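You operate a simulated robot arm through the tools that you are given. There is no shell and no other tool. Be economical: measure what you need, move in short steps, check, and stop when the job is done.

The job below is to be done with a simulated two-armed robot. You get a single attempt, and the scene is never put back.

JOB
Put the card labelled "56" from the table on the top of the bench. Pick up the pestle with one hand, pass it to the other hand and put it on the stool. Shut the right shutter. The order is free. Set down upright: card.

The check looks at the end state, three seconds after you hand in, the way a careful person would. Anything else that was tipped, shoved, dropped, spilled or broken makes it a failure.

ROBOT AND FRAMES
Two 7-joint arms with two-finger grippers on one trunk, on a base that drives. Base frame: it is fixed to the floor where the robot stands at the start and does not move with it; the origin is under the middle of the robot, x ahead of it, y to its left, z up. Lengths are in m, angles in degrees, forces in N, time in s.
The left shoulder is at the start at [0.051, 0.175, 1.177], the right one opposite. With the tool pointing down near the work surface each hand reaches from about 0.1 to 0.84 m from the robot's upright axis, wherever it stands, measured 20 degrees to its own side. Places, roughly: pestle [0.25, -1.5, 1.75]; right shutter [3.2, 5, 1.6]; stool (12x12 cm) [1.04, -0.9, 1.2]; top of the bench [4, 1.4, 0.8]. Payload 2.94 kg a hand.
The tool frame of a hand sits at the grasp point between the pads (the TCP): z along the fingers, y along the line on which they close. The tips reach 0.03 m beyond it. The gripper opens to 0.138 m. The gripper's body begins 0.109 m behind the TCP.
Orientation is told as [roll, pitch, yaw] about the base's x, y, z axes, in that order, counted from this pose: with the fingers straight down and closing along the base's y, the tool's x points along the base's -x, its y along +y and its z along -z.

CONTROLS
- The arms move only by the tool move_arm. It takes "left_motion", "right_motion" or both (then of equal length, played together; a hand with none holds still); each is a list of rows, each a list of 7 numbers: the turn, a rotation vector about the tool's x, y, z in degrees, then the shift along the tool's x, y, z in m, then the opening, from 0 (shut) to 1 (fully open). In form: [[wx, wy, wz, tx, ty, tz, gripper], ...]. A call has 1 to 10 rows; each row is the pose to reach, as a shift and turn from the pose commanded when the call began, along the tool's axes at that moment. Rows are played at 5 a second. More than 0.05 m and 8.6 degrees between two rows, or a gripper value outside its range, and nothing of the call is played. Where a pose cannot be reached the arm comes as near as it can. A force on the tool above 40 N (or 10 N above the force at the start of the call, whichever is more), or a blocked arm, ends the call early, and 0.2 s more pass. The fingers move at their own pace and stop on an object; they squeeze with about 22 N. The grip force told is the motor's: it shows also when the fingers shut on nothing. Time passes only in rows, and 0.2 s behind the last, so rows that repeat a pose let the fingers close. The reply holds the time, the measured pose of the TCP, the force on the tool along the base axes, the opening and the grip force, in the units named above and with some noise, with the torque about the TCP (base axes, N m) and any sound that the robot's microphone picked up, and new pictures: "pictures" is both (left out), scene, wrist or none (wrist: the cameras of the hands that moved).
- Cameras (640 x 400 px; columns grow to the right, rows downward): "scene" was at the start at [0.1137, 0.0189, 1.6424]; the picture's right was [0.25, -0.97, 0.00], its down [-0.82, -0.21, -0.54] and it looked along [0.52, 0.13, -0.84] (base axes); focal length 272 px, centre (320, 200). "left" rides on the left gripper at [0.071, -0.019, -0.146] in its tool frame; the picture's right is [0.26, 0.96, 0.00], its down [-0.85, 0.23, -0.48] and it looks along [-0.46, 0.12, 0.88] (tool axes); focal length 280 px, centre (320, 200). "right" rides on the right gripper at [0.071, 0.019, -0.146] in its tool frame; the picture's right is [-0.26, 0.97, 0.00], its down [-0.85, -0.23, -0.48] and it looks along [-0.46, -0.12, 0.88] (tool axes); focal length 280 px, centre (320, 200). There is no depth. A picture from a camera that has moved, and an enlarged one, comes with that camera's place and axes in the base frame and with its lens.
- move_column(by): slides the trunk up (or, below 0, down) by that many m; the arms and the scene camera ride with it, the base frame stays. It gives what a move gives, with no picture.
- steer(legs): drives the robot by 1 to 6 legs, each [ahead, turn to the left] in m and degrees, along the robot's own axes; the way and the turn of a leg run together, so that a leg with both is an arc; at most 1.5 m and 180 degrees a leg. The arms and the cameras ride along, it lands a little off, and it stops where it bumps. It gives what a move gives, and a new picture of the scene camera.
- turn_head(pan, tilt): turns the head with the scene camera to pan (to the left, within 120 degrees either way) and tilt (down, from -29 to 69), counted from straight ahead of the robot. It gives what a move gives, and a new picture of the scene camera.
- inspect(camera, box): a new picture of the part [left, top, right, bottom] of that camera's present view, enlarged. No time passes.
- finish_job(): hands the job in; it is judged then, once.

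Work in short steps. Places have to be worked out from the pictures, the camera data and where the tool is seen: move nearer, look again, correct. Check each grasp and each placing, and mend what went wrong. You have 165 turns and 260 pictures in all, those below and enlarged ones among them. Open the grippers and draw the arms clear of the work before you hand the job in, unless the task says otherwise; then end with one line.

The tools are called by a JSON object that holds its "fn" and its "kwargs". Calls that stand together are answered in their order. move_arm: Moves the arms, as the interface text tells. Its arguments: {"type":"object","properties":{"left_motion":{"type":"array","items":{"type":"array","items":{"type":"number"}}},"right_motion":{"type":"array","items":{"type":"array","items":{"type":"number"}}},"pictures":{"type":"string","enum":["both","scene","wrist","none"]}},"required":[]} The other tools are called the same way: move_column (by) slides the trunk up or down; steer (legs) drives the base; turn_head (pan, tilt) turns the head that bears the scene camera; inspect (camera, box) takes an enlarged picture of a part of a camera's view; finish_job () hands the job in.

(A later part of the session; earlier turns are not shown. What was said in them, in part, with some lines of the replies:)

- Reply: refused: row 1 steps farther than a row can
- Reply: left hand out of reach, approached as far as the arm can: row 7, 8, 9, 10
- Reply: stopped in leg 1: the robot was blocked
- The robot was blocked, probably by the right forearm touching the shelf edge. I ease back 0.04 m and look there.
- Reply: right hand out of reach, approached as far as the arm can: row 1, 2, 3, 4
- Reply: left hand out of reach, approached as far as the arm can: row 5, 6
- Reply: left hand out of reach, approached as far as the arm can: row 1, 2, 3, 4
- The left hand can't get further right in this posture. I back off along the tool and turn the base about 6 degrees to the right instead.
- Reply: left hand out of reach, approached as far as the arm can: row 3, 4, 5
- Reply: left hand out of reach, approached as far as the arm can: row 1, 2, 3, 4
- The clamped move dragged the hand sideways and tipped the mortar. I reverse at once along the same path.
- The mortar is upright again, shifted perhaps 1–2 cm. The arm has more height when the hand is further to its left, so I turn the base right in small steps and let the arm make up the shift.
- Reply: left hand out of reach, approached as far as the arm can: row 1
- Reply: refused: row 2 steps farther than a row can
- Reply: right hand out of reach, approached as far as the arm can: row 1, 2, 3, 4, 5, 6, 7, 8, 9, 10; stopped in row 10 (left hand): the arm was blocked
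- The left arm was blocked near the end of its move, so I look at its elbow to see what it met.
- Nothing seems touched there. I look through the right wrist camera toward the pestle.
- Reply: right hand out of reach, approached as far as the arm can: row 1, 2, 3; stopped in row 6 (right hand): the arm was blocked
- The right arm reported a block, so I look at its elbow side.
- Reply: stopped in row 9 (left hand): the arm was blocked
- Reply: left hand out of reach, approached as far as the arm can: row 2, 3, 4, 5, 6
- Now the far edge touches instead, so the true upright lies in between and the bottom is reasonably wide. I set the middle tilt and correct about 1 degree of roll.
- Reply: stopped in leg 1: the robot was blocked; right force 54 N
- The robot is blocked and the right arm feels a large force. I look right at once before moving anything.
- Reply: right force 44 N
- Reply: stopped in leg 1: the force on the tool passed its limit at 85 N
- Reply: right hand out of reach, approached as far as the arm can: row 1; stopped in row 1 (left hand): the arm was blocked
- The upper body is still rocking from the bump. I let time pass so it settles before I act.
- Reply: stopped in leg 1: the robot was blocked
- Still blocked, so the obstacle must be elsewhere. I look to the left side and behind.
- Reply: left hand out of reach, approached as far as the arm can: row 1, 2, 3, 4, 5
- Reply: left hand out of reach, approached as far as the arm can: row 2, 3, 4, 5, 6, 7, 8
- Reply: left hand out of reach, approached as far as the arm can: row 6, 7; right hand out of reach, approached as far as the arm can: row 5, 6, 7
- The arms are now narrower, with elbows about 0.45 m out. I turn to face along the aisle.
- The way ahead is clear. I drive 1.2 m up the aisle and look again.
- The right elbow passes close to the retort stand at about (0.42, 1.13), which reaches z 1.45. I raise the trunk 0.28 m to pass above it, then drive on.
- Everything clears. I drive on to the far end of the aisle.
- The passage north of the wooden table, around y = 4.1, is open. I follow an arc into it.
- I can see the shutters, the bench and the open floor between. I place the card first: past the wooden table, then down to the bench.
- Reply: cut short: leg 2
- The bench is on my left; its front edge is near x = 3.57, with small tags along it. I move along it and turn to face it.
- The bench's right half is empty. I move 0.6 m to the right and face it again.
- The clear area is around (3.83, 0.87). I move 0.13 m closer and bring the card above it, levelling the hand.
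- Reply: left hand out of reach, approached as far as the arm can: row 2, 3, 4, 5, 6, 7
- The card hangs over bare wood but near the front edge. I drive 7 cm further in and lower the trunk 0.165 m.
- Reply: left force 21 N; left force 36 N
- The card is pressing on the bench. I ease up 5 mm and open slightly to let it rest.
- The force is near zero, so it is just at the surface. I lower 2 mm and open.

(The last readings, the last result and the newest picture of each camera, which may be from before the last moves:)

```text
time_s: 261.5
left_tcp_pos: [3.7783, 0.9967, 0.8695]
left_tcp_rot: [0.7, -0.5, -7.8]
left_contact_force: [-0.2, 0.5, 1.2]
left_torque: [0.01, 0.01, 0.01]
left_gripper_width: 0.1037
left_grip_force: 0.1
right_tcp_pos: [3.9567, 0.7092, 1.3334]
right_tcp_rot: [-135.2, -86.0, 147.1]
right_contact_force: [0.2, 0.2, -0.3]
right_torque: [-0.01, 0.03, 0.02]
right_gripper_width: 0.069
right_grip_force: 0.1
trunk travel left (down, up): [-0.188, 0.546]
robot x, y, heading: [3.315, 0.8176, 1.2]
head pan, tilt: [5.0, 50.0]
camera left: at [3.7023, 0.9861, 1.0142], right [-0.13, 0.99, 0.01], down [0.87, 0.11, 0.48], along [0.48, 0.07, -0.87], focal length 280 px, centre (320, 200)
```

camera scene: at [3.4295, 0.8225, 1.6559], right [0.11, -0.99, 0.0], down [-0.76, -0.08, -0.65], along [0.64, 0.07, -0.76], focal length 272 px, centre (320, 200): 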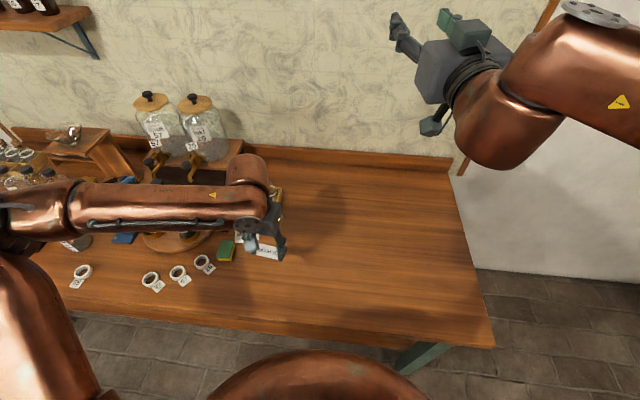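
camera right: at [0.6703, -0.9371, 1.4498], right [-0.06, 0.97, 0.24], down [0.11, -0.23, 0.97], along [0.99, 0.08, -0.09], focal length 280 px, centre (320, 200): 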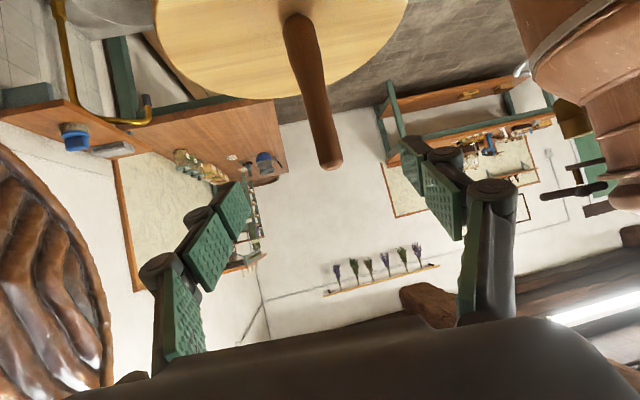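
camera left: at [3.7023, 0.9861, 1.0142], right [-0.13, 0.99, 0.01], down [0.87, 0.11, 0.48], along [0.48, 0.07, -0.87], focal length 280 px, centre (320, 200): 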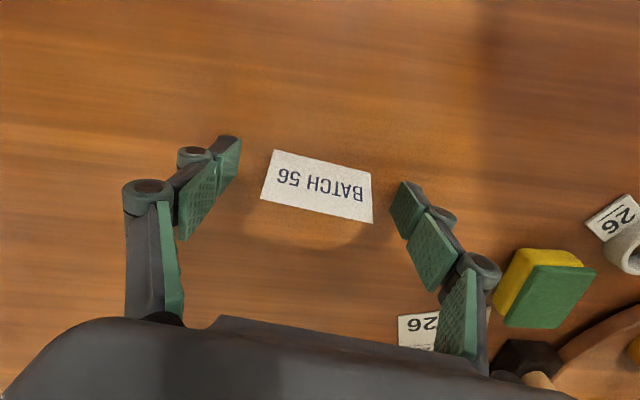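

The card stands by itself. I raise the hand straight up and check.

{"fn": "move_arm", "kwargs": {"left_motion": [[0, 0, 0, 0, 0, -0.03, 0.75], [0, 0, 0, 0, 0, -0.07, 0.75], [0, 0, 0, 0, 0, -0.11, 0.75], [0, 0, 0, 0.03, 0, -0.15, 0.75]], "pictures": "wrist"}}

{"fn": "move_column", "kwargs": {"by": 0.3}}

```text
time_s: 262.5
left_tcp_pos: [3.7446, 0.9979, 1.0216]
left_tcp_rot: [0.7, -0.5, -7.9]
left_contact_force: [-1.0, 0.3, -0.4]
left_torque: [0.02, -0.05, 0.03]
left_gripper_width: 0.1035
left_grip_force: 0.1
right_tcp_pos: [3.9544, 0.7101, 1.3354]
right_tcp_rot: [-136.0, -85.9, 148.0]
right_contact_force: [-0.5, -1.0, 0.4]
right_torque: [-0.03, 0.03, 0.03]
right_gripper_width: 0.069
right_grip_force: 0.1
trunk travel left (down, up): [-0.188, 0.546]
robot x, y, heading: [3.3187, 0.8126, 1.4]
head pan, tilt: [5.0, 50.0]
camera left: at [3.6679, 0.9887, 1.1652], right [-0.13, 0.99, 0.01], down [0.87, 0.11, 0.49], along [0.48, 0.07, -0.87], focal length 280 px, centre (320, 200)
```

left: 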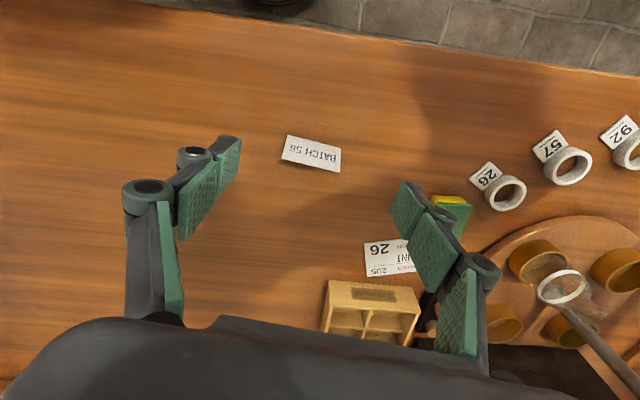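

```text
time_s: 265.5
left_tcp_pos: [3.7483, 0.9976, 1.3202]
left_tcp_rot: [0.8, -0.4, -7.8]
left_contact_force: [0.3, -0.8, -0.5]
left_torque: [-0.01, 0.03, -0.04]
left_gripper_width: 0.1036
left_grip_force: 0.1
right_tcp_pos: [3.9554, 0.7097, 1.6333]
right_tcp_rot: [-135.1, -86.0, 147.1]
right_contact_force: [0.5, -0.2, 0.0]
right_torque: [0.0, 0.01, -0.03]
right_gripper_width: 0.0688
right_grip_force: 0.0
trunk travel left (down, up): [-0.488, 0.246]
robot x, y, heading: [3.321, 0.8112, 1.2]
head pan, tilt: [5.0, 50.0]
```

The card stands upright on the bench. Now the shutter: I back off, turn and drive north along the same lane.

{"fn": "steer", "kwargs": {"legs": [[-0.27, 0], [0, 90], [1.4, 0], [1.3, 0]]}}

{"fn": "turn_head", "kwargs": {"pan": 0, "tilt": 12}}

```text
time_s: 284.1
left_tcp_pos: [2.815, 3.9569, 1.3208]
left_tcp_rot: [0.8, -0.5, 81.7]
left_contact_force: [-0.2, 1.0, 0.6]
left_torque: [0.01, 0.0, 0.0]
left_gripper_width: 0.1036
left_grip_force: 0.0
right_tcp_pos: [3.1037, 4.1632, 1.6335]
right_tcp_rot: [-135.2, -86.1, -123.0]
right_contact_force: [0.5, -0.3, -1.5]
right_torque: [0.02, 0.0, 0.01]
right_gripper_width: 0.069
right_grip_force: 0.0
trunk travel left (down, up): [-0.488, 0.246]
robot x, y, heading: [2.9958, 3.53, 91.0]
head pan, tilt: [5.0, 50.0]
camera scene: at [2.9887, 3.6039, 1.7903], right [0.99, 0.1, 0.0], down [0.08, -0.76, -0.64], along [-0.07, 0.64, -0.77], focal length 272 px, centre (320, 200)
```

scene: 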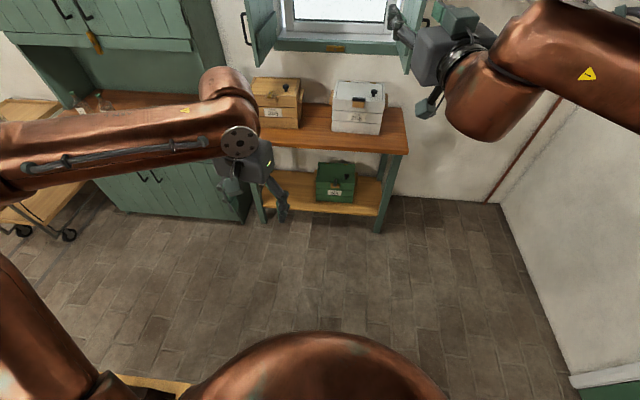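

```text
time_s: 285.1
left_tcp_pos: [2.8142, 3.9576, 1.321]
left_tcp_rot: [0.8, -0.4, 81.7]
left_contact_force: [0.4, -0.4, 0.0]
left_torque: [-0.03, 0.01, 0.01]
left_gripper_width: 0.1036
left_grip_force: 0.0
right_tcp_pos: [3.1039, 4.1628, 1.634]
right_tcp_rot: [-135.3, -86.1, -123.0]
right_contact_force: [-0.2, -0.5, -0.3]
right_torque: [0.0, -0.01, 0.01]
right_gripper_width: 0.0691
right_grip_force: 0.0
trunk travel left (down, up): [-0.488, 0.246]
robot x, y, heading: [2.9952, 3.5283, 91.2]
head pan, tilt: [0.0, 12.0]
camera scene: at [2.9951, 3.6205, 1.8488], right [1.0, 0.02, 0.0], down [0.0, -0.21, -0.98], along [-0.01, 0.98, -0.21], focal length 272 px, centre (320, 200)
```

scene: 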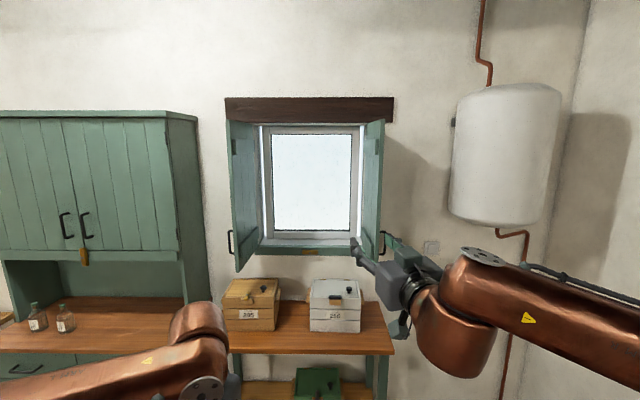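

I see the right shutter open about 105 degrees: hinge near (3.22, 5.15), free edge near (3.29, 4.87), z 1.27 to 1.94. I shift the closed right hand to the outer side of it and pull the left hand back before driving in.

{"fn": "move_arm", "kwargs": {"right_motion": [[0, 0, 0, 0.02, -0.042, -0.008, 0], [0, 0, 0, 0.04, -0.084, -0.016, 0], [0, 0, 0, 0.06, -0.126, -0.024, 0], [0, 0, 0, 0.08, -0.168, -0.032, 0], [0, 0, 0, 0.1, -0.21, -0.04, 0], [0, 0, 0, 0.12, -0.252, -0.05, 0], [0, 0, 0, 0.13, -0.29, -0.06, 0]], "left_motion": [[0, 0, 0, 0.04, 0, 0, 0.5], [0, 0, 0, 0.08, 0, 0, 0.5], [0, 0, 0, 0.12, 0, 0, 0.5], [0, 0, 0, 0.16, 0, 0, 0.5], [0, 0, 0, 0.2, 0, 0, 0.5], [0, 0, 0, 0.2, 0, 0, 0.5], [0, 0, 0, 0.2, 0, 0, 0.5]], "pictures": "none"}}

```text
time_s: 286.7
left_tcp_pos: [2.786, 3.7587, 1.3185]
left_tcp_rot: [0.8, -0.3, 81.9]
left_contact_force: [0.4, -0.3, 0.4]
left_torque: [-0.01, -0.01, 0.0]
left_gripper_width: 0.069
left_grip_force: 0.0
right_tcp_pos: [3.4069, 4.1691, 1.5169]
right_tcp_rot: [-136.5, -85.8, -121.7]
right_contact_force: [1.1, 0.3, -0.2]
right_torque: [0.03, 0.02, 0.02]
right_gripper_width: 0.0
right_grip_force: 22.2
trunk travel left (down, up): [-0.488, 0.246]
robot x, y, heading: [2.9968, 3.5256, 91.0]
head pan, tilt: [0.0, 12.0]
```

The hand is in line to pass right of the shutter. I drive forward 0.68 m.

{"fn": "steer", "kwargs": {"legs": [[0.68, 0]]}}

{"fn": "turn_head", "kwargs": {"pan": -15, "tilt": 20}}

```text
time_s: 290.5
left_tcp_pos: [2.7799, 4.4395, 1.3177]
left_tcp_rot: [0.7, -0.4, 81.4]
left_contact_force: [0.2, -0.5, 0.3]
left_torque: [-0.05, 0.01, -0.01]
left_gripper_width: 0.0687
left_grip_force: 0.1
right_tcp_pos: [3.4032, 4.8464, 1.5165]
right_tcp_rot: [-135.3, -85.9, -123.4]
right_contact_force: [-0.4, 0.2, 0.2]
right_torque: [-0.01, 0.01, 0.02]
right_gripper_width: 0.0
right_grip_force: 21.8
trunk travel left (down, up): [-0.488, 0.246]
robot x, y, heading: [2.9864, 4.2066, 90.6]
head pan, tilt: [0.0, 12.0]
camera scene: at [2.988, 4.2999, 1.8489], right [1.0, 0.01, 0.0], down [0.0, -0.21, -0.98], along [-0.01, 0.98, -0.21], focal length 272 px, centre (320, 200)
```

scene: 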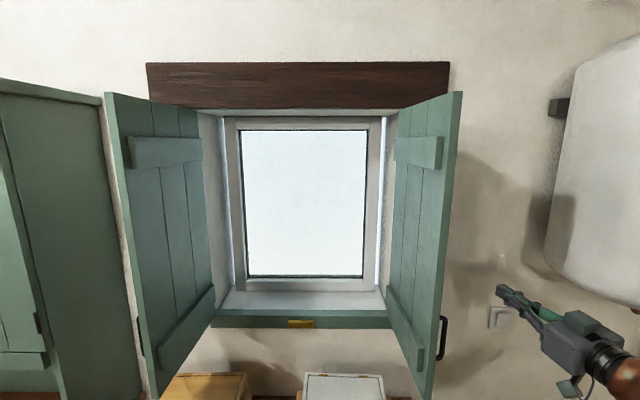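

```text
time_s: 291.3
left_tcp_pos: [2.7788, 4.4393, 1.3192]
left_tcp_rot: [0.8, -0.4, 81.4]
left_contact_force: [0.3, -0.1, 0.5]
left_torque: [0.03, -0.01, 0.0]
left_gripper_width: 0.069
left_grip_force: 0.2
right_tcp_pos: [3.4024, 4.8461, 1.5159]
right_tcp_rot: [-135.6, -86.0, -123.1]
right_contact_force: [0.1, -0.6, 0.1]
right_torque: [0.01, 0.01, 0.0]
right_gripper_width: 0.0
right_grip_force: 22.2
trunk travel left (down, up): [-0.488, 0.246]
robot x, y, heading: [2.9908, 4.2063, 90.5]
head pan, tilt: [-15.0, 20.0]
camera scene: at [3.0121, 4.296, 1.8359], right [0.97, -0.25, 0.0], down [-0.09, -0.33, -0.94], along [0.23, 0.91, -0.34], focal length 272 px, centre (320, 200)
```

scene: 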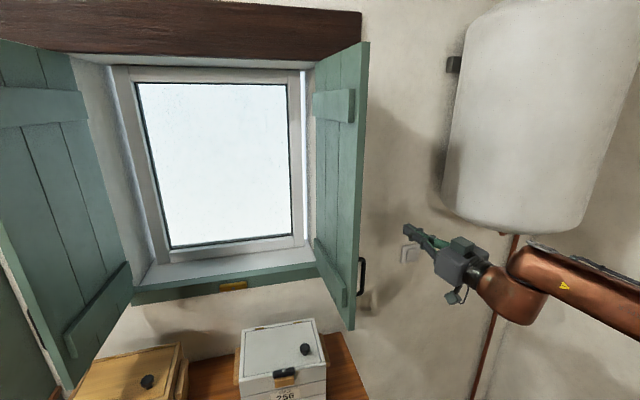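

Triangulated, the free edge is near (3.30, 4.94) and the hinge near (3.23, 5.27). I drive 0.15 m further, so the fingertips come alongside the shutter's outer face.

{"fn": "steer", "kwargs": {"legs": [[0.15, 0]]}}

{"fn": "move_arm", "kwargs": {"right_motion": [[0, 0, 0, 0, 0.02, 0, 0], [0, 0, 0, 0, 0.04, 0, 0], [0, 0, 0, 0, 0.06, 0.01, 0], [0, 0, 0, 0, 0.08, 0.01, 0], [0, 0, 0, 0, 0.1, 0.015, 0]], "pictures": "scene"}}

```text
time_s: 292.6
left_tcp_pos: [2.7763, 4.5892, 1.3176]
left_tcp_rot: [0.7, -0.4, 81.6]
left_contact_force: [0.2, 0.3, 0.1]
left_torque: [-0.01, -0.02, -0.01]
left_gripper_width: 0.0692
left_grip_force: 0.0
right_tcp_pos: [3.3997, 4.9976, 1.5163]
right_tcp_rot: [-135.1, -86.0, -123.5]
right_contact_force: [0.7, -0.3, -0.2]
right_torque: [0.02, 0.01, 0.0]
right_gripper_width: 0.0
right_grip_force: 22.1
trunk travel left (down, up): [-0.488, 0.246]
robot x, y, heading: [2.9868, 4.3515, 90.9]
head pan, tilt: [-15.0, 20.0]
camera scene: at [3.0103, 4.4472, 1.8358], right [0.97, -0.25, 0.0], down [-0.09, -0.33, -0.94], along [0.23, 0.91, -0.34], focal length 272 px, centre (320, 200)
```

scene: 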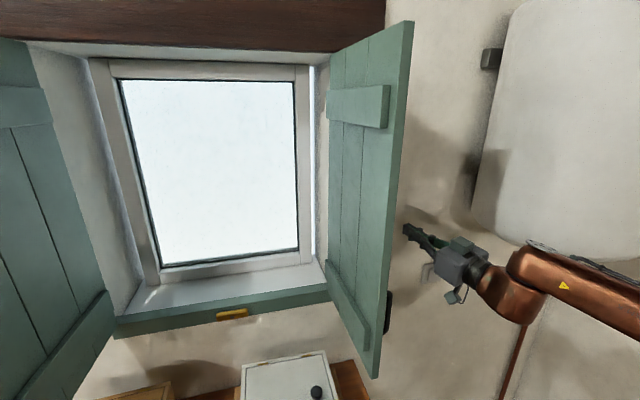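

```text
time_s: 293.8
left_tcp_pos: [2.7769, 4.5889, 1.3177]
left_tcp_rot: [0.8, -0.4, 81.5]
left_contact_force: [-0.4, 0.2, 0.7]
left_torque: [0.03, -0.05, 0.01]
left_gripper_width: 0.069
left_grip_force: 0.0
right_tcp_pos: [3.2984, 4.9937, 1.5118]
right_tcp_rot: [-135.3, -86.0, -123.3]
right_contact_force: [0.4, -0.4, -0.6]
right_torque: [0.01, 0.0, -0.01]
right_gripper_width: 0.0
right_grip_force: 22.4
trunk travel left (down, up): [-0.488, 0.246]
robot x, y, heading: [2.9825, 4.3514, 90.4]
head pan, tilt: [-15.0, 20.0]
camera scene: at [3.009, 4.4466, 1.8358], right [0.97, -0.25, 0.0], down [-0.08, -0.33, -0.94], along [0.23, 0.91, -0.34], focal length 272 px, centre (320, 200)
```

scene: 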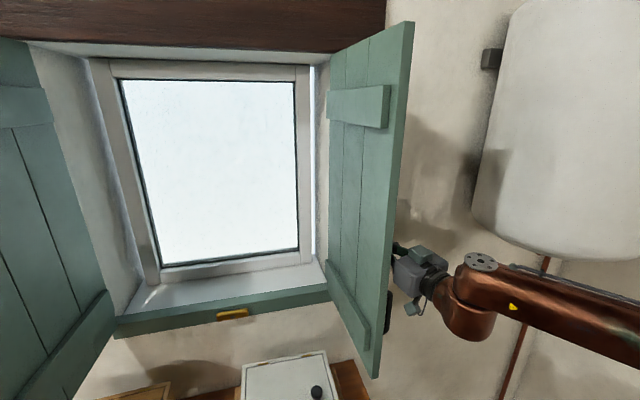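

The fingers are beside the outer face, not yet touching. I sweep left along an arc to swing the shutter.

{"fn": "move_arm", "kwargs": {"right_motion": [[0, 0, 0, 0, 0.03, 0.006, 0], [0, 0, 0, 0, 0.055, 0.011, 0], [0, 0, 0, 0, 0.08, 0.016, 0], [0, 0, 0, 0, 0.11, 0.027, 0], [0, 0, 0, 0, 0.14, 0.039, 0], [0, 0, 0, 0, 0.166, 0.05, 0], [0, 0, 0, 0, 0.19, 0.068, 0], [0, 0, 0, 0, 0.214, 0.087, 0]], "pictures": "scene"}}

```text
time_s: 295.6
left_tcp_pos: [2.7775, 4.5894, 1.3186]
left_tcp_rot: [1.0, -0.4, 81.5]
left_contact_force: [0.4, -0.3, 0.0]
left_torque: [-0.01, 0.01, 0.02]
left_gripper_width: 0.069
left_grip_force: 0.1
right_tcp_pos: [3.0976, 5.0256, 1.5089]
right_tcp_rot: [-135.9, -85.9, -122.7]
right_contact_force: [-0.7, -0.4, 0.6]
right_torque: [0.0, -0.05, 0.02]
right_gripper_width: 0.0
right_grip_force: 21.7
right hand out of reach, approached as far as the arm can: row 8
trunk travel left (down, up): [-0.488, 0.246]
robot x, y, heading: [2.9913, 4.3536, 90.4]
head pan, tilt: [-15.0, 20.0]
camera scene: at [3.0119, 4.4457, 1.8359], right [0.97, -0.25, 0.0], down [-0.09, -0.33, -0.94], along [0.23, 0.91, -0.34], focal length 272 px, centre (320, 200)
```

scene: 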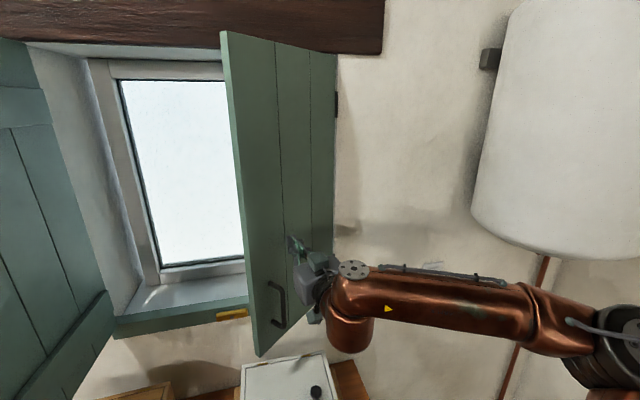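

The shutter swings freely and the arm is at its reach. I look down to see how much closer to the counter I can drive.

{"fn": "turn_head", "kwargs": {"pan": 0, "tilt": 65}}

```text
time_s: 296.8
left_tcp_pos: [2.7765, 4.5888, 1.3173]
left_tcp_rot: [0.8, -0.4, 81.5]
left_contact_force: [0.4, -0.5, -0.8]
left_torque: [0.01, 0.05, -0.02]
left_gripper_width: 0.069
left_grip_force: 0.1
right_tcp_pos: [3.0946, 5.0246, 1.5084]
right_tcp_rot: [-135.7, -85.9, -122.7]
right_contact_force: [0.0, 0.0, 0.0]
right_torque: [-0.03, 0.01, 0.02]
right_gripper_width: 0.0
right_grip_force: 21.9
trunk travel left (down, up): [-0.488, 0.246]
robot x, y, heading: [2.9894, 4.3599, 90.7]
head pan, tilt: [0.0, 65.0]
camera scene: at [2.9867, 4.4162, 1.7722], right [1.0, 0.01, 0.0], down [0.01, -0.91, -0.42], along [0.0, 0.42, -0.91], focal length 272 px, centre (320, 200)
```

scene: 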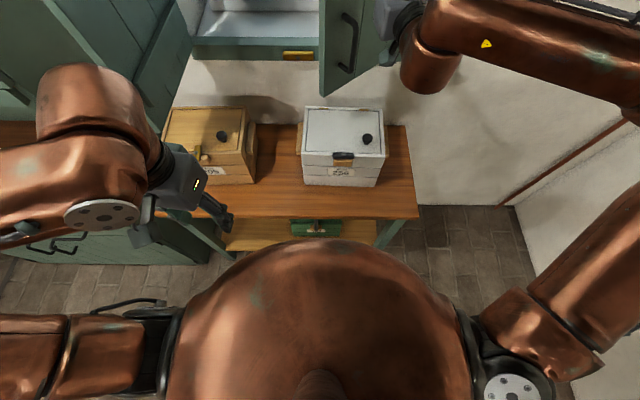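

There is about 0.16 m to the counter. I drive 0.1 m, which also pushes the shutter on.

{"fn": "steer", "kwargs": {"legs": [[0.1, 0]]}}

{"fn": "move_arm", "kwargs": {"right_motion": [[0, 0, 0, 0, 0.03, 0.01, 0], [0, 0, 0, 0, 0.06, 0.02, 0], [0, 0, 0, 0, 0.09, 0.035, 0], [0, 0, 0, 0, 0.11, 0.055, 0], [0, 0, 0, 0, 0.12, 0.08, 0]], "pictures": "none"}}

{"fn": "turn_head", "kwargs": {"pan": 0, "tilt": 25}}

```text
time_s: 297.9
left_tcp_pos: [2.7758, 4.6878, 1.3183]
left_tcp_rot: [0.9, -0.3, 81.5]
left_contact_force: [-0.2, 0.9, 0.1]
left_torque: [-0.03, -0.01, -0.03]
left_gripper_width: 0.0687
left_grip_force: 0.0
right_tcp_pos: [3.0941, 5.1244, 1.5077]
right_tcp_rot: [-135.5, -86.0, -123.2]
right_contact_force: [-0.9, 1.1, 0.6]
right_torque: [0.01, 0.05, 0.03]
right_gripper_width: 0.0002
right_grip_force: 22.8
trunk travel left (down, up): [-0.488, 0.246]
robot x, y, heading: [2.9872, 4.4568, 90.7]
head pan, tilt: [0.0, 65.0]
camera scene: at [2.9852, 4.5164, 1.7721], right [1.0, 0.01, 0.0], down [0.01, -0.91, -0.42], along [0.0, 0.42, -0.91], focal length 272 px, centre (320, 200)
```

scene: 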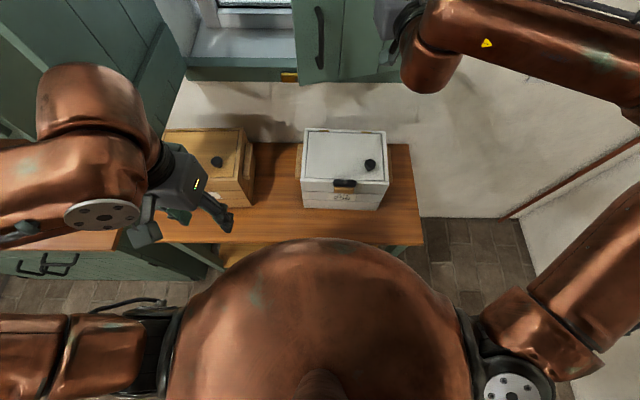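

```text
time_s: 299.1
left_tcp_pos: [2.7749, 4.6881, 1.3173]
left_tcp_rot: [0.8, -0.5, 81.6]
left_contact_force: [0.3, 0.1, 0.3]
left_torque: [-0.03, -0.04, 0.01]
left_gripper_width: 0.0689
left_grip_force: 0.1
right_tcp_pos: [3.0938, 5.1244, 1.5091]
right_tcp_rot: [-135.7, -85.9, -122.9]
right_contact_force: [0.2, 0.2, 0.2]
right_torque: [0.02, 0.01, -0.03]
right_gripper_width: 0.0
right_grip_force: 22.5
right hand out of reach, approached as far as the arm can: row 1, 2, 3, 4, 5
trunk travel left (down, up): [-0.488, 0.246]
robot x, y, heading: [2.9863, 4.4518, 90.7]
head pan, tilt: [0.0, 65.0]
```

```text
time_s: 300.2
left_tcp_pos: [2.7747, 4.6868, 1.3183]
left_tcp_rot: [0.8, -0.4, 81.5]
left_contact_force: [-0.1, 0.2, -0.8]
left_torque: [0.0, 0.0, 0.01]
left_gripper_width: 0.0691
left_grip_force: 0.0
right_tcp_pos: [3.0937, 5.1239, 1.5078]
right_tcp_rot: [-135.8, -85.9, -122.8]
right_contact_force: [0.1, -0.1, 0.0]
right_torque: [-0.01, 0.05, 0.02]
right_gripper_width: 0.0
right_grip_force: 22.0
trunk travel left (down, up): [-0.488, 0.246]
robot x, y, heading: [2.9876, 4.4548, 90.3]
head pan, tilt: [0.0, 25.0]
camera scene: at [2.985, 4.5465, 1.8277], right [1.0, 0.01, 0.0], down [0.0, -0.42, -0.91], along [-0.01, 0.91, -0.42], focal length 272 px, centre (320, 200)
```

scene: 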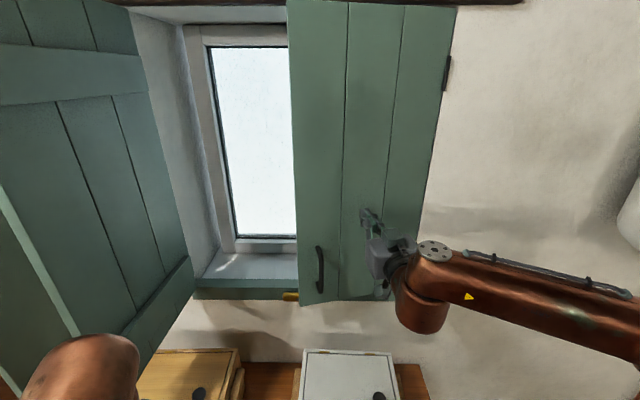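

The shutter is about 25 degrees from shut, but the wrist limits further reach. I yaw the hand to the left so it lines up better with the forearm, and push forward.

{"fn": "move_arm", "kwargs": {"right_motion": [[-7.5, 0, 0, 0, 0, 0, 0], [-15, 0, 0, 0, 0, 0.0, 0], [-22.5, 0, 0, 0, 0.01, 0.01, 0], [-30, 0, 0, 0, 0.02, 0.02, 0], [-30, 0, 0, 0, 0.03, 0.04, 0], [-30, 0, 0, 0, 0.04, 0.06, 0], [-30, 0, 0, 0, 0.05, 0.08, 0], [-30, 0, 0, 0, 0.06, 0.1, 0]], "pictures": "scene"}}

```text
time_s: 302.0
left_tcp_pos: [2.7755, 4.6875, 1.3181]
left_tcp_rot: [0.8, -0.4, 81.4]
left_contact_force: [0.0, -0.3, -0.3]
left_torque: [0.0, -0.03, 0.0]
left_gripper_width: 0.0688
left_grip_force: 0.1
right_tcp_pos: [3.0647, 5.1647, 1.5061]
right_tcp_rot: [-107.8, -85.9, -120.7]
right_contact_force: [0.5, 0.4, -0.2]
right_torque: [0.06, 0.03, 0.0]
right_gripper_width: 0.0
right_grip_force: 22.1
right hand out of reach, approached as far as the arm can: row 5, 6, 7, 8
trunk travel left (down, up): [-0.488, 0.246]
robot x, y, heading: [2.9858, 4.455, 90.5]
head pan, tilt: [0.0, 25.0]
camera scene: at [2.9847, 4.5477, 1.8277], right [1.0, 0.01, 0.0], down [0.0, -0.42, -0.91], along [-0.01, 0.91, -0.42], focal length 272 px, centre (320, 200)
```

scene: 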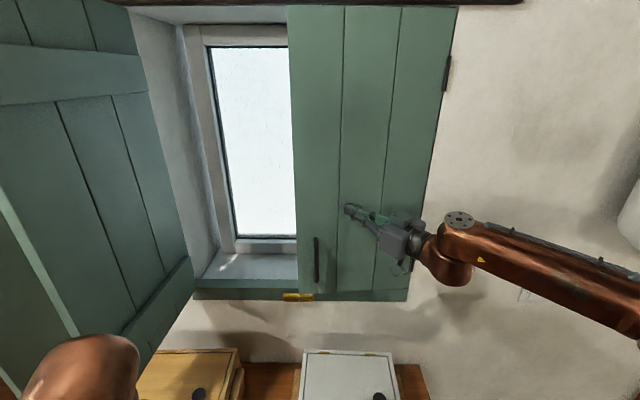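

It is nearly shut. I yaw a bit more and push further forward.

{"fn": "move_arm", "kwargs": {"right_motion": [[-8, 0, 0, 0, 0, 0, 0], [-16, 0, 0, 0, -0.005, 0.005, 0], [-24, 0, 0, 0, -0.01, 0.012, 0], [-24, 0, 0, 0, -0.02, 0.023, 0], [-24, 0, 0, 0, -0.033, 0.038, 0], [-24, 0, 0, 0, -0.046, 0.053, 0], [-24, 0, 0, 0, -0.06, 0.068, 0]], "pictures": "scene"}}

```text
time_s: 303.6
left_tcp_pos: [2.7757, 4.6876, 1.3176]
left_tcp_rot: [0.7, -0.4, 81.5]
left_contact_force: [-0.1, 0.6, -0.1]
left_torque: [0.0, -0.01, 0.02]
left_gripper_width: 0.0689
left_grip_force: 0.1
right_tcp_pos: [3.0963, 5.1495, 1.4976]
right_tcp_rot: [-82.1, -85.9, -122.5]
right_contact_force: [0.9, -0.5, -0.2]
right_torque: [0.0, 0.02, -0.05]
right_gripper_width: 0.0
right_grip_force: 21.7
right hand out of reach, approached as far as the arm can: row 2, 3, 4, 5, 6, 7
trunk travel left (down, up): [-0.488, 0.246]
robot x, y, heading: [2.9902, 4.4535, 90.7]
head pan, tilt: [0.0, 25.0]
camera scene: at [2.9851, 4.5466, 1.8278], right [1.0, 0.01, 0.0], down [0.0, -0.42, -0.91], along [-0.01, 0.91, -0.42], focal length 272 px, centre (320, 200)
```

scene: 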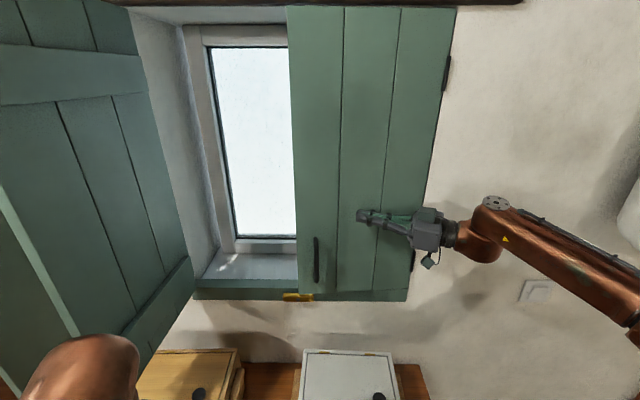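

The level pose is limited, so I use a tool-down pose with the trunk raised. First I withdraw the hand and turn it straight ahead.

{"fn": "move_arm", "kwargs": {"right_motion": [[8, 0, 0, 0, 0.034, -0.016, 0], [16, 0, 0, 0, 0.068, -0.031, 0], [24, 0, 0, 0, 0.102, -0.047, 0], [32, 0, 0, 0, 0.137, -0.063, 0], [40, 0, 0, 0, 0.171, -0.078, 0], [48, 0, 0, 0, 0.205, -0.094, 0], [56, 0, 0, 0, 0.239, -0.11, 0], [64, 0, 0, 0, 0.273, -0.125, 0]], "pictures": "none"}}

{"fn": "move_column", "kwargs": {"by": 0.2}}

```text
time_s: 305.4
left_tcp_pos: [2.7752, 4.6847, 1.3183]
left_tcp_rot: [0.8, -0.4, 81.5]
left_contact_force: [-0.4, -0.2, 0.1]
left_torque: [0.07, 0.0, 0.0]
left_gripper_width: 0.0691
left_grip_force: 0.0
right_tcp_pos: [3.1173, 4.8507, 1.4976]
right_tcp_rot: [-145.7, -85.9, -123.0]
right_contact_force: [-0.5, -0.8, 0.1]
right_torque: [-0.05, 0.0, 0.0]
right_gripper_width: 0.0002
right_grip_force: 21.7
right hand out of reach, approached as far as the arm can: row 8
trunk travel left (down, up): [-0.488, 0.246]
robot x, y, heading: [2.989, 4.4565, 90.7]
head pan, tilt: [0.0, 25.0]
```

```text
time_s: 307.5
left_tcp_pos: [2.7752, 4.6861, 1.5178]
left_tcp_rot: [0.9, -0.4, 81.5]
left_contact_force: [-0.4, -0.2, 0.2]
left_torque: [0.03, -0.01, 0.01]
left_gripper_width: 0.0686
left_grip_force: 0.0
right_tcp_pos: [3.1166, 4.8536, 1.6959]
right_tcp_rot: [-145.7, -85.9, -122.8]
right_contact_force: [-0.6, -0.1, -0.7]
right_torque: [0.0, 0.01, 0.0]
right_gripper_width: 0.0
right_grip_force: 22.2
trunk travel left (down, up): [-0.688, 0.046]
robot x, y, heading: [2.9862, 4.4551, 90.8]
head pan, tilt: [0.0, 25.0]
```

Now I turn the tool down and lower it to about z 1.4, in front of the shutter.

{"fn": "move_arm", "kwargs": {"right_motion": [[0, 8.5, 0, 0.029, 0.005, 0, 0], [0, 17, 0, 0.058, 0.01, 0, 0], [0, 25.5, 0, 0.087, 0.015, 0, 0], [0, 34, 0, 0.116, 0.02, 0, 0], [0, 42.5, 0, 0.145, 0.025, 0, 0], [0, 51, 0, 0.174, 0.03, 0, 0], [0, 59.5, 0, 0.203, 0.035, 0, 0], [0, 68, 0, 0.232, 0.04, 0, 0], [0, 76.5, 0, 0.261, 0.045, 0, 0], [0, 85, 0, 0.29, 0.05, 0, 0]], "pictures": "scene"}}

```text
time_s: 309.7
left_tcp_pos: [2.7748, 4.6885, 1.5161]
left_tcp_rot: [0.8, -0.3, 81.5]
left_contact_force: [0.5, 0.0, -0.2]
left_torque: [-0.04, 0.0, -0.01]
left_gripper_width: 0.0691
left_grip_force: 0.1
right_tcp_pos: [3.1286, 4.8455, 1.4512]
right_tcp_rot: [-2.3, -9.3, 91.8]
right_contact_force: [-0.1, -0.1, -0.2]
right_torque: [-0.01, -0.03, 0.04]
right_gripper_width: 0.0
right_grip_force: 22.0
right hand out of reach, approached as far as the arm can: row 6, 7, 8, 9, 10
trunk travel left (down, up): [-0.688, 0.046]
robot x, y, heading: [2.9849, 4.4546, 90.6]
head pan, tilt: [0.0, 25.0]
camera scene: at [2.9854, 4.5326, 2.0273], right [1.0, 0.01, 0.0], down [0.0, -0.42, -0.91], along [-0.01, 0.91, -0.42], focal length 272 px, centre (320, 200)
```

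scene: 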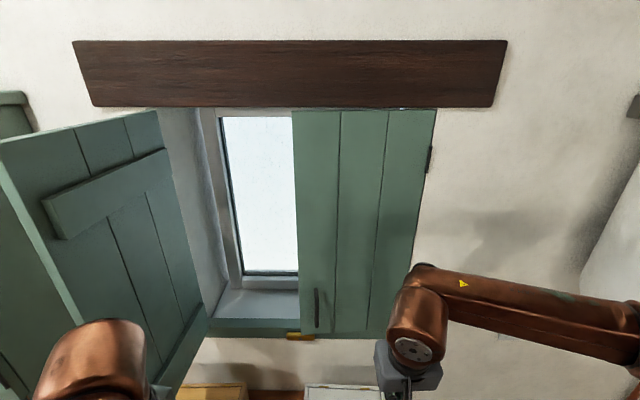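

The shutter is only slightly ajar. I push the tool-down hand forward against it.

{"fn": "move_arm", "kwargs": {"right_motion": [[0, 0, 0, -0.043, 0.008, 0.007, 0], [0, 0, 0, -0.086, 0.016, 0.014, 0], [0, 0, 0, -0.129, 0.024, 0.021, 0], [0, 0, 0, -0.172, 0.032, 0.028, 0], [0, 0, 0, -0.215, 0.04, 0.035, 0], [0, 0, 0, -0.258, 0.048, 0.042, 0], [0, 0, 0, -0.3, 0.056, 0.049, 0], [0, 0, 0, -0.34, 0.06, 0.055, 0]], "pictures": "scene"}}

```text
time_s: 311.5
left_tcp_pos: [2.7718, 4.6844, 1.5183]
left_tcp_rot: [0.7, -0.5, 81.5]
left_contact_force: [-0.4, -0.9, -0.7]
left_torque: [0.05, -0.06, 0.04]
left_gripper_width: 0.0688
left_grip_force: 0.0
right_tcp_pos: [3.2139, 4.9745, 1.5078]
right_tcp_rot: [-2.4, -8.5, 91.8]
right_contact_force: [-0.4, -0.4, 0.7]
right_torque: [0.09, -0.09, -0.02]
right_gripper_width: 0.0
right_grip_force: 21.9
right hand out of reach, approached as far as the arm can: row 1, 2, 3, 4, 5, 6, 7, 8
trunk travel left (down, up): [-0.688, 0.046]
robot x, y, heading: [2.9845, 4.4545, 90.7]
head pan, tilt: [0.0, 25.0]
camera scene: at [2.9811, 4.5257, 2.0276], right [1.0, 0.01, 0.0], down [0.01, -0.42, -0.91], along [-0.01, 0.91, -0.42], focal length 272 px, centre (320, 200)
```

scene: 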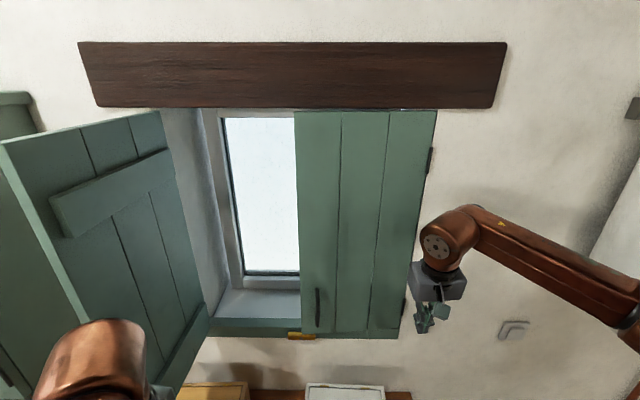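

Reach is better when the hand is below the shoulder. With the trunk high I bring the hand back, down to about z 1.33, and level it again.

{"fn": "move_arm", "kwargs": {"right_motion": [[0, 0, 0, 0.04, 0.015, 0.01, 0], [0, 0, 0, 0.08, 0.03, 0.02, 0], [0, -8, 0, 0.12, 0.045, 0.04, 0], [0, -16, 0, 0.15, 0.06, 0.06, 0], [0, -24, 0, 0.17, 0.075, 0.08, 0], [0, -32, 0, 0.18, 0.09, 0.1, 0], [0, -40, 0, 0.19, 0.105, 0.12, 0], [0, -48, 0, 0.2, 0.12, 0.14, 0], [0, -56, 0, 0.2, 0.135, 0.16, 0], [0, -64, 0, 0.2, 0.15, 0.18, 0]], "pictures": "none"}}

{"fn": "move_column", "kwargs": {"by": 0.045}}

```text
time_s: 313.7
left_tcp_pos: [2.7761, 4.6856, 1.5195]
left_tcp_rot: [1.0, -0.3, 81.6]
left_contact_force: [-0.1, 0.2, 0.2]
left_torque: [0.03, 0.05, -0.01]
left_gripper_width: 0.0693
left_grip_force: 0.0
right_tcp_pos: [3.1791, 4.9551, 1.4108]
right_tcp_rot: [-7.0, -71.2, 98.0]
right_contact_force: [1.2, 0.1, 1.0]
right_torque: [0.0, 0.0, 0.04]
right_gripper_width: 0.0
right_grip_force: 22.0
right hand out of reach, approached as far as the arm can: row 6, 7, 8, 9, 10
trunk travel left (down, up): [-0.688, 0.046]
robot x, y, heading: [2.9859, 4.4512, 91.0]
head pan, tilt: [0.0, 25.0]
```

```text
time_s: 314.6
left_tcp_pos: [2.7771, 4.6881, 1.562]
left_tcp_rot: [0.9, -0.4, 81.5]
left_contact_force: [-0.4, 0.2, -0.1]
left_torque: [-0.01, 0.0, 0.02]
left_gripper_width: 0.0692
left_grip_force: 0.0
right_tcp_pos: [3.1785, 4.9554, 1.4572]
right_tcp_rot: [-7.2, -71.2, 98.1]
right_contact_force: [0.4, 0.0, 0.9]
right_torque: [0.0, 0.0, -0.02]
right_gripper_width: 0.0
right_grip_force: 22.2
trunk travel left (down, up): [-0.733, 0.001]
robot x, y, heading: [2.985, 4.4524, 90.6]
head pan, tilt: [0.0, 25.0]
```

Now I push forward and slightly left and down from here.

{"fn": "move_arm", "kwargs": {"right_motion": [[0, 0, 0, 0.001, 0.0125, 0.035, 0], [0, 0, 0, 0.002, 0.025, 0.07, 0], [0, 0, 0, 0.004, 0.0375, 0.104, 0], [0, 0, 0, 0.005, 0.05, 0.139, 0], [0, 0, 0, 0.006, 0.0625, 0.174, 0], [0, 0, 0, 0.007, 0.075, 0.209, 0], [0, 0, 0, 0.008, 0.0875, 0.243, 0], [0, 0, 0, 0.0095, 0.1, 0.278, 0]], "pictures": "scene"}}

```text
time_s: 316.4
left_tcp_pos: [2.7769, 4.6885, 1.5624]
left_tcp_rot: [0.8, -0.3, 81.6]
left_contact_force: [0.1, 0.2, -0.5]
left_torque: [0.0, -0.01, -0.01]
left_gripper_width: 0.0691
left_grip_force: 0.0
right_tcp_pos: [3.2113, 5.1041, 1.4665]
right_tcp_rot: [-7.2, -71.2, 98.2]
right_contact_force: [-0.3, 0.1, -0.2]
right_torque: [0.02, 0.01, 0.02]
right_gripper_width: 0.0
right_grip_force: 22.0
right hand out of reach, approached as far as the arm can: row 1, 2, 3, 4, 5, 6, 7, 8
trunk travel left (down, up): [-0.733, 0.001]
robot x, y, heading: [2.9862, 4.4542, 90.7]
head pan, tilt: [0.0, 25.0]
camera scene: at [2.9853, 4.5284, 2.0724], right [1.0, 0.01, 0.0], down [0.0, -0.42, -0.91], along [-0.01, 0.91, -0.42], focal length 272 px, centre (320, 200)
```

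scene: 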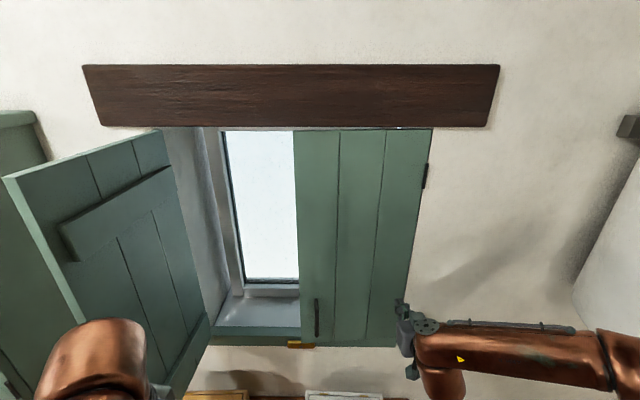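

The limit is the arm's side reach. Turning the base left brings the right shoulder nearer the wall, so I pull the hand back and turn 30 degrees left.

{"fn": "move_arm", "kwargs": {"right_motion": [[0, 0, 0, 0, 0, -0.04, 0], [0, 0, 0, 0, 0, -0.08, 0], [0, 0, 0, 0, -0.02, -0.12, 0], [0, 0, 0, 0, -0.04, -0.15, 0]], "pictures": "none"}}

{"fn": "steer", "kwargs": {"legs": [[0, 28]]}}

```text
time_s: 317.4
left_tcp_pos: [2.7794, 4.683, 1.5634]
left_tcp_rot: [1.1, -0.4, 81.4]
left_contact_force: [0.0, -0.2, -0.1]
left_torque: [0.06, 0.06, -0.01]
left_gripper_width: 0.069
left_grip_force: 0.0
right_tcp_pos: [3.2608, 4.9578, 1.5133]
right_tcp_rot: [-6.6, -71.2, 97.5]
right_contact_force: [-0.2, -1.0, 1.2]
right_torque: [0.01, 0.03, 0.03]
right_gripper_width: 0.0
right_grip_force: 22.1
trunk travel left (down, up): [-0.733, 0.001]
robot x, y, heading: [2.9887, 4.4541, 90.7]
head pan, tilt: [0.0, 25.0]
```

```text
time_s: 319.2
left_tcp_pos: [2.6909, 4.5559, 1.563]
left_tcp_rot: [0.8, -0.5, 110.4]
left_contact_force: [-0.1, -0.1, 0.2]
left_torque: [-0.04, 0.06, 0.0]
left_gripper_width: 0.0691
left_grip_force: 0.0
right_tcp_pos: [2.9817, 5.0282, 1.5114]
right_tcp_rot: [-7.1, -71.2, 126.6]
right_contact_force: [0.3, 0.1, -0.6]
right_torque: [0.04, 0.06, 0.09]
right_gripper_width: 0.0
right_grip_force: 22.1
trunk travel left (down, up): [-0.733, 0.001]
robot x, y, heading: [2.9871, 4.4557, 119.5]
head pan, tilt: [0.0, 25.0]
camera scene: at [2.9518, 4.5189, 2.0724], right [0.87, 0.49, 0.0], down [0.21, -0.37, -0.91], along [-0.45, 0.79, -0.42], focal length 272 px, centre (320, 200)
```

scene: 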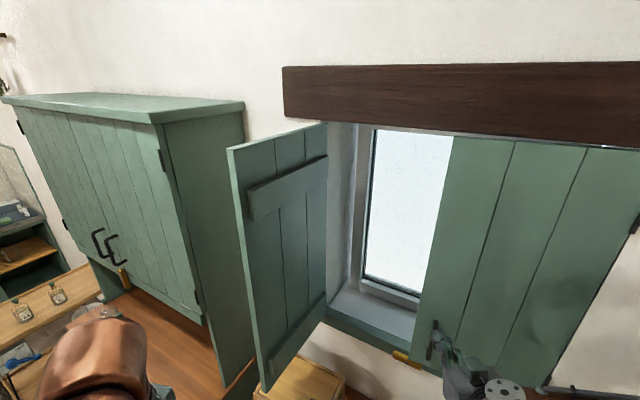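

The hand is now in front of the shutter's free side. I push it toward the wall, moving forward along the base y axis.

{"fn": "move_arm", "kwargs": {"right_motion": [[0, 0, 0, -0.005, -0.03, 0.015, 0], [0, 0, 0, -0.012, -0.06, 0.035, 0], [0, 0, 0, -0.02, -0.085, 0.06, 0], [0, 0, 0, -0.03, -0.105, 0.085, 0], [0, 0, 0, -0.038, -0.125, 0.11, 0], [0, 0, 0, -0.047, -0.15, 0.137, 0]], "pictures": "scene"}}

```text
time_s: 320.5
left_tcp_pos: [2.6907, 4.5551, 1.563]
left_tcp_rot: [1.0, -0.5, 110.3]
left_contact_force: [-0.2, 1.2, -0.2]
left_torque: [-0.03, -0.03, 0.02]
left_gripper_width: 0.069
left_grip_force: 0.0
right_tcp_pos: [3.0303, 5.1823, 1.5168]
right_tcp_rot: [-6.3, -71.1, 126.6]
right_contact_force: [8.4, -17.8, 7.3]
right_torque: [0.25, 0.07, -0.14]
right_gripper_width: 0.0
right_grip_force: 22.2
trunk travel left (down, up): [-0.733, 0.001]
robot x, y, heading: [2.9866, 4.45, 119.4]
head pan, tilt: [0.0, 25.0]
stopped in row 6 (right hand): the force on the tool passed its limit at 68 N (the readings are from after the stop); the commanded pose is now the measured one
camera scene: at [2.9534, 4.5158, 2.0725], right [0.87, 0.49, 0.0], down [0.21, -0.37, -0.91], along [-0.45, 0.79, -0.42], focal length 272 px, centre (320, 200)
```

scene: 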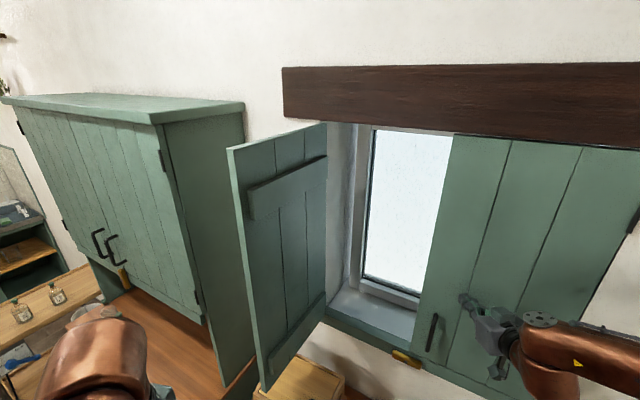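

The force rose to 68 N, so the shutter has met its frame. I zoom in to confirm.

{"fn": "inspect", "kwargs": {"camera": "scene", "box": [340, 110, 640, 400]}}

```text
1.38 times, centred on (490, 255) of scene
camera zoom: at [2.9534, 4.5158, 2.0725], right [0.87, 0.49, 0.0], down [0.21, -0.37, -0.91], along [-0.45, 0.79, -0.42], focal length 375 px, centre (86, 124)
```

zoom: 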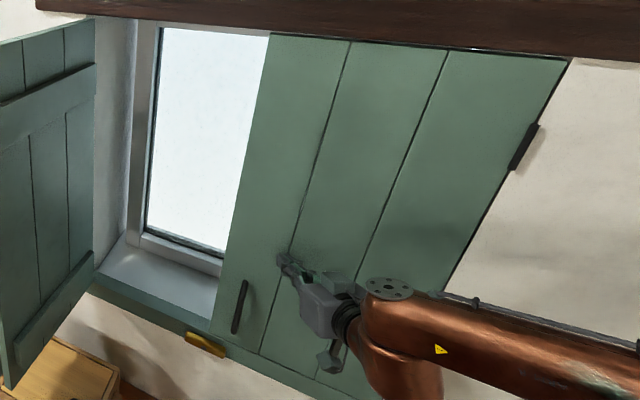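

Both top corners compute to y ≈ 5.24, so the shutter lies flat on the frame. I withdraw the hand straight back and check that it stays.

{"fn": "move_arm", "kwargs": {"right_motion": [[0, 0, 0, 0.005, 0.015, -0.02, 0], [0, 0, 0, 0.015, 0.035, -0.05, 0], [0, 0, 0, 0.025, 0.055, -0.085, 0.2], [0, 0, 0, 0.035, 0.075, -0.12, 0.5], [0, 0, 0, 0.04, 0.09, -0.15, 0.5]], "pictures": "scene"}}

```text
time_s: 321.9
left_tcp_pos: [2.688, 4.5548, 1.5633]
left_tcp_rot: [0.7, -0.4, 110.3]
left_contact_force: [-0.3, -0.1, 0.0]
left_torque: [0.02, -0.04, -0.01]
left_gripper_width: 0.0692
left_grip_force: 0.0
right_tcp_pos: [3.0041, 5.0231, 1.5819]
right_tcp_rot: [-12.2, -77.6, 134.4]
right_contact_force: [-0.7, 0.0, -0.6]
right_torque: [-0.02, 0.02, 0.0]
right_gripper_width: 0.069
right_grip_force: 0.1
right hand out of reach, approached as far as the arm can: row 5
trunk travel left (down, up): [-0.733, 0.001]
robot x, y, heading: [2.9897, 4.4548, 119.2]
head pan, tilt: [0.0, 25.0]
stopped in row 5 (right hand): the arm was blocked; the commanded pose is now the measured one
camera scene: at [2.9487, 4.518, 2.0724], right [0.87, 0.49, 0.0], down [0.21, -0.37, -0.91], along [-0.44, 0.79, -0.42], focal length 272 px, centre (320, 200)
```

scene: 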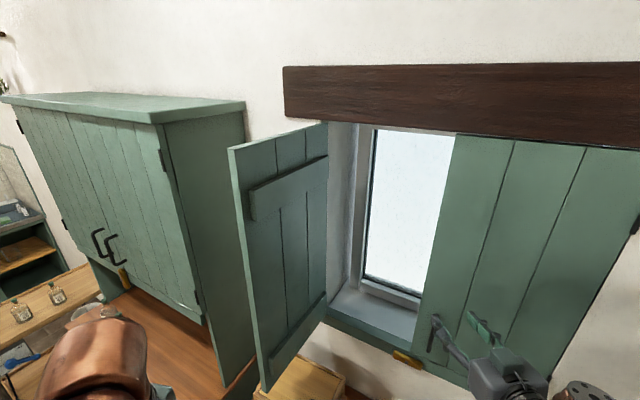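

The shutter stays shut. Before backing off I look right, to see the elbow against the water heater.

{"fn": "turn_head", "kwargs": {"pan": -65, "tilt": 35}}

```text
time_s: 323.2
left_tcp_pos: [2.6894, 4.5563, 1.5617]
left_tcp_rot: [0.8, -0.4, 110.3]
left_contact_force: [0.8, 0.1, 0.0]
left_torque: [0.04, 0.0, 0.01]
left_gripper_width: 0.069
left_grip_force: 0.1
right_tcp_pos: [3.0064, 5.022, 1.5816]
right_tcp_rot: [-11.9, -77.7, 134.0]
right_contact_force: [1.2, -0.1, -0.2]
right_torque: [-0.01, -0.01, 0.0]
right_gripper_width: 0.0691
right_grip_force: 0.2
trunk travel left (down, up): [-0.733, 0.001]
robot x, y, heading: [2.9883, 4.4561, 119.2]
head pan, tilt: [-65.0, 35.0]
camera scene: at [3.0475, 4.5104, 2.0566], right [0.81, -0.58, 0.0], down [-0.33, -0.47, -0.82], along [0.48, 0.67, -0.57], focal length 272 px, centre (320, 200)
```

scene: 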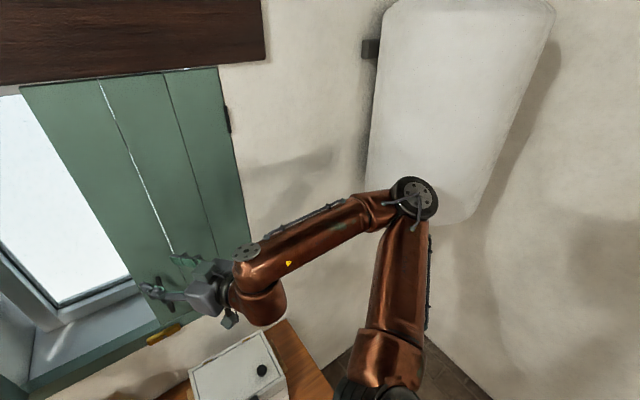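

The elbow moves away from the heater when I reverse. I back off 0.3 m.

{"fn": "steer", "kwargs": {"legs": [[-0.3, 0]]}}

{"fn": "turn_head", "kwargs": {"pan": -25, "tilt": 12}}

```text
time_s: 325.3
left_tcp_pos: [2.8383, 4.2905, 1.5628]
left_tcp_rot: [0.8, -0.3, 110.5]
left_contact_force: [-0.2, -0.2, -0.6]
left_torque: [0.01, -0.02, -0.01]
left_gripper_width: 0.0689
left_grip_force: 0.0
right_tcp_pos: [3.1552, 4.7586, 1.5804]
right_tcp_rot: [-11.8, -77.7, 134.3]
right_contact_force: [0.4, 0.5, 0.4]
right_torque: [0.0, 0.02, -0.03]
right_gripper_width: 0.0687
right_grip_force: 0.1
trunk travel left (down, up): [-0.733, 0.001]
robot x, y, heading: [3.1379, 4.1849, 119.5]
head pan, tilt: [-65.0, 35.0]
camera scene: at [3.197, 4.2461, 2.0566], right [0.81, -0.58, 0.0], down [-0.33, -0.47, -0.82], along [0.48, 0.67, -0.57], focal length 272 px, centre (320, 200)
```

scene: 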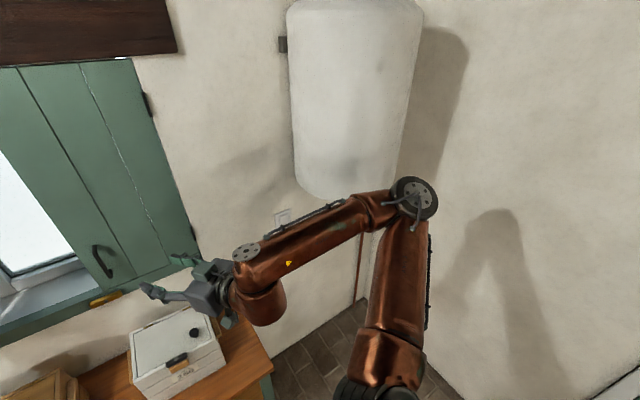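

```text
time_s: 326.4
left_tcp_pos: [2.8397, 4.2903, 1.5636]
left_tcp_rot: [0.8, -0.4, 110.5]
left_contact_force: [-0.5, 0.4, 0.4]
left_torque: [0.0, -0.01, 0.0]
left_gripper_width: 0.069
left_grip_force: 0.0
right_tcp_pos: [3.1553, 4.7585, 1.5817]
right_tcp_rot: [-11.9, -77.6, 134.1]
right_contact_force: [-0.4, -0.2, 0.1]
right_torque: [-0.01, 0.02, 0.01]
right_gripper_width: 0.069
right_grip_force: 0.0
trunk travel left (down, up): [-0.733, 0.001]
robot x, y, heading: [3.1377, 4.1874, 119.6]
head pan, tilt: [-25.0, 12.0]
camera scene: at [3.1391, 4.2666, 2.0934], right [1.0, 0.08, 0.0], down [0.02, -0.21, -0.98], along [-0.08, 0.97, -0.21], focal length 272 px, centre (320, 200)
```

scene: 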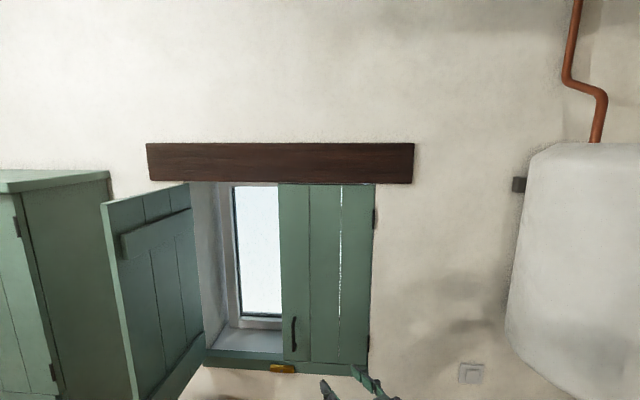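

The shutter is flat and shut. I back off a little more so both hands are clear of the counter.

{"fn": "steer", "kwargs": {"legs": [[-0.3, 0]]}}

```text
time_s: 328.4
left_tcp_pos: [2.9906, 4.0267, 1.5626]
left_tcp_rot: [0.8, -0.3, 110.5]
left_contact_force: [0.2, 0.2, 0.0]
left_torque: [-0.04, -0.01, -0.01]
left_gripper_width: 0.0688
left_grip_force: 0.0
right_tcp_pos: [3.3049, 4.4946, 1.5812]
right_tcp_rot: [-11.8, -77.7, 134.2]
right_contact_force: [-0.4, -0.9, -0.4]
right_torque: [0.01, 0.01, 0.0]
right_gripper_width: 0.0688
right_grip_force: 0.0
trunk travel left (down, up): [-0.733, 0.001]
robot x, y, heading: [3.2889, 3.9265, 119.9]
head pan, tilt: [-25.0, 12.0]
camera scene: at [3.2887, 4.0025, 2.0934], right [1.0, 0.08, 0.0], down [0.02, -0.21, -0.98], along [-0.08, 0.97, -0.21], focal length 272 px, centre (320, 200)
```

scene: 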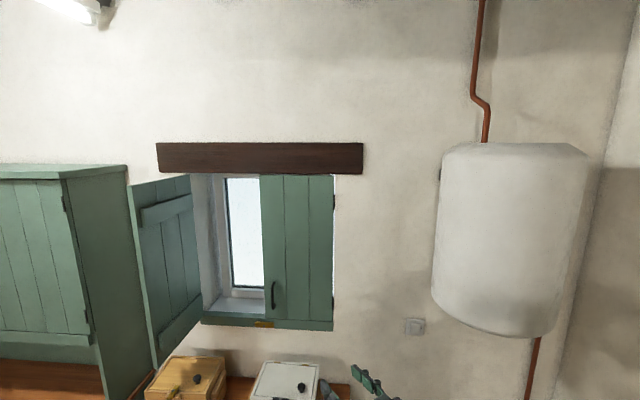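

All three parts are done, the grippers are open and the arms are clear, so I hand in.

{"fn": "finish_job", "kwargs": {}}

```text
The job is handed in.
```

The job is handed in: card 56 stands upright on the bench, the pestle went from the left hand to the right and stands on the stool, and the right shutter is shut. The mortar tipped briefly while I lifted the pestle out, then settled upright within about 1 cm of its place. My arm also bumped the upper shelf twice, but nothing on it looked moved.
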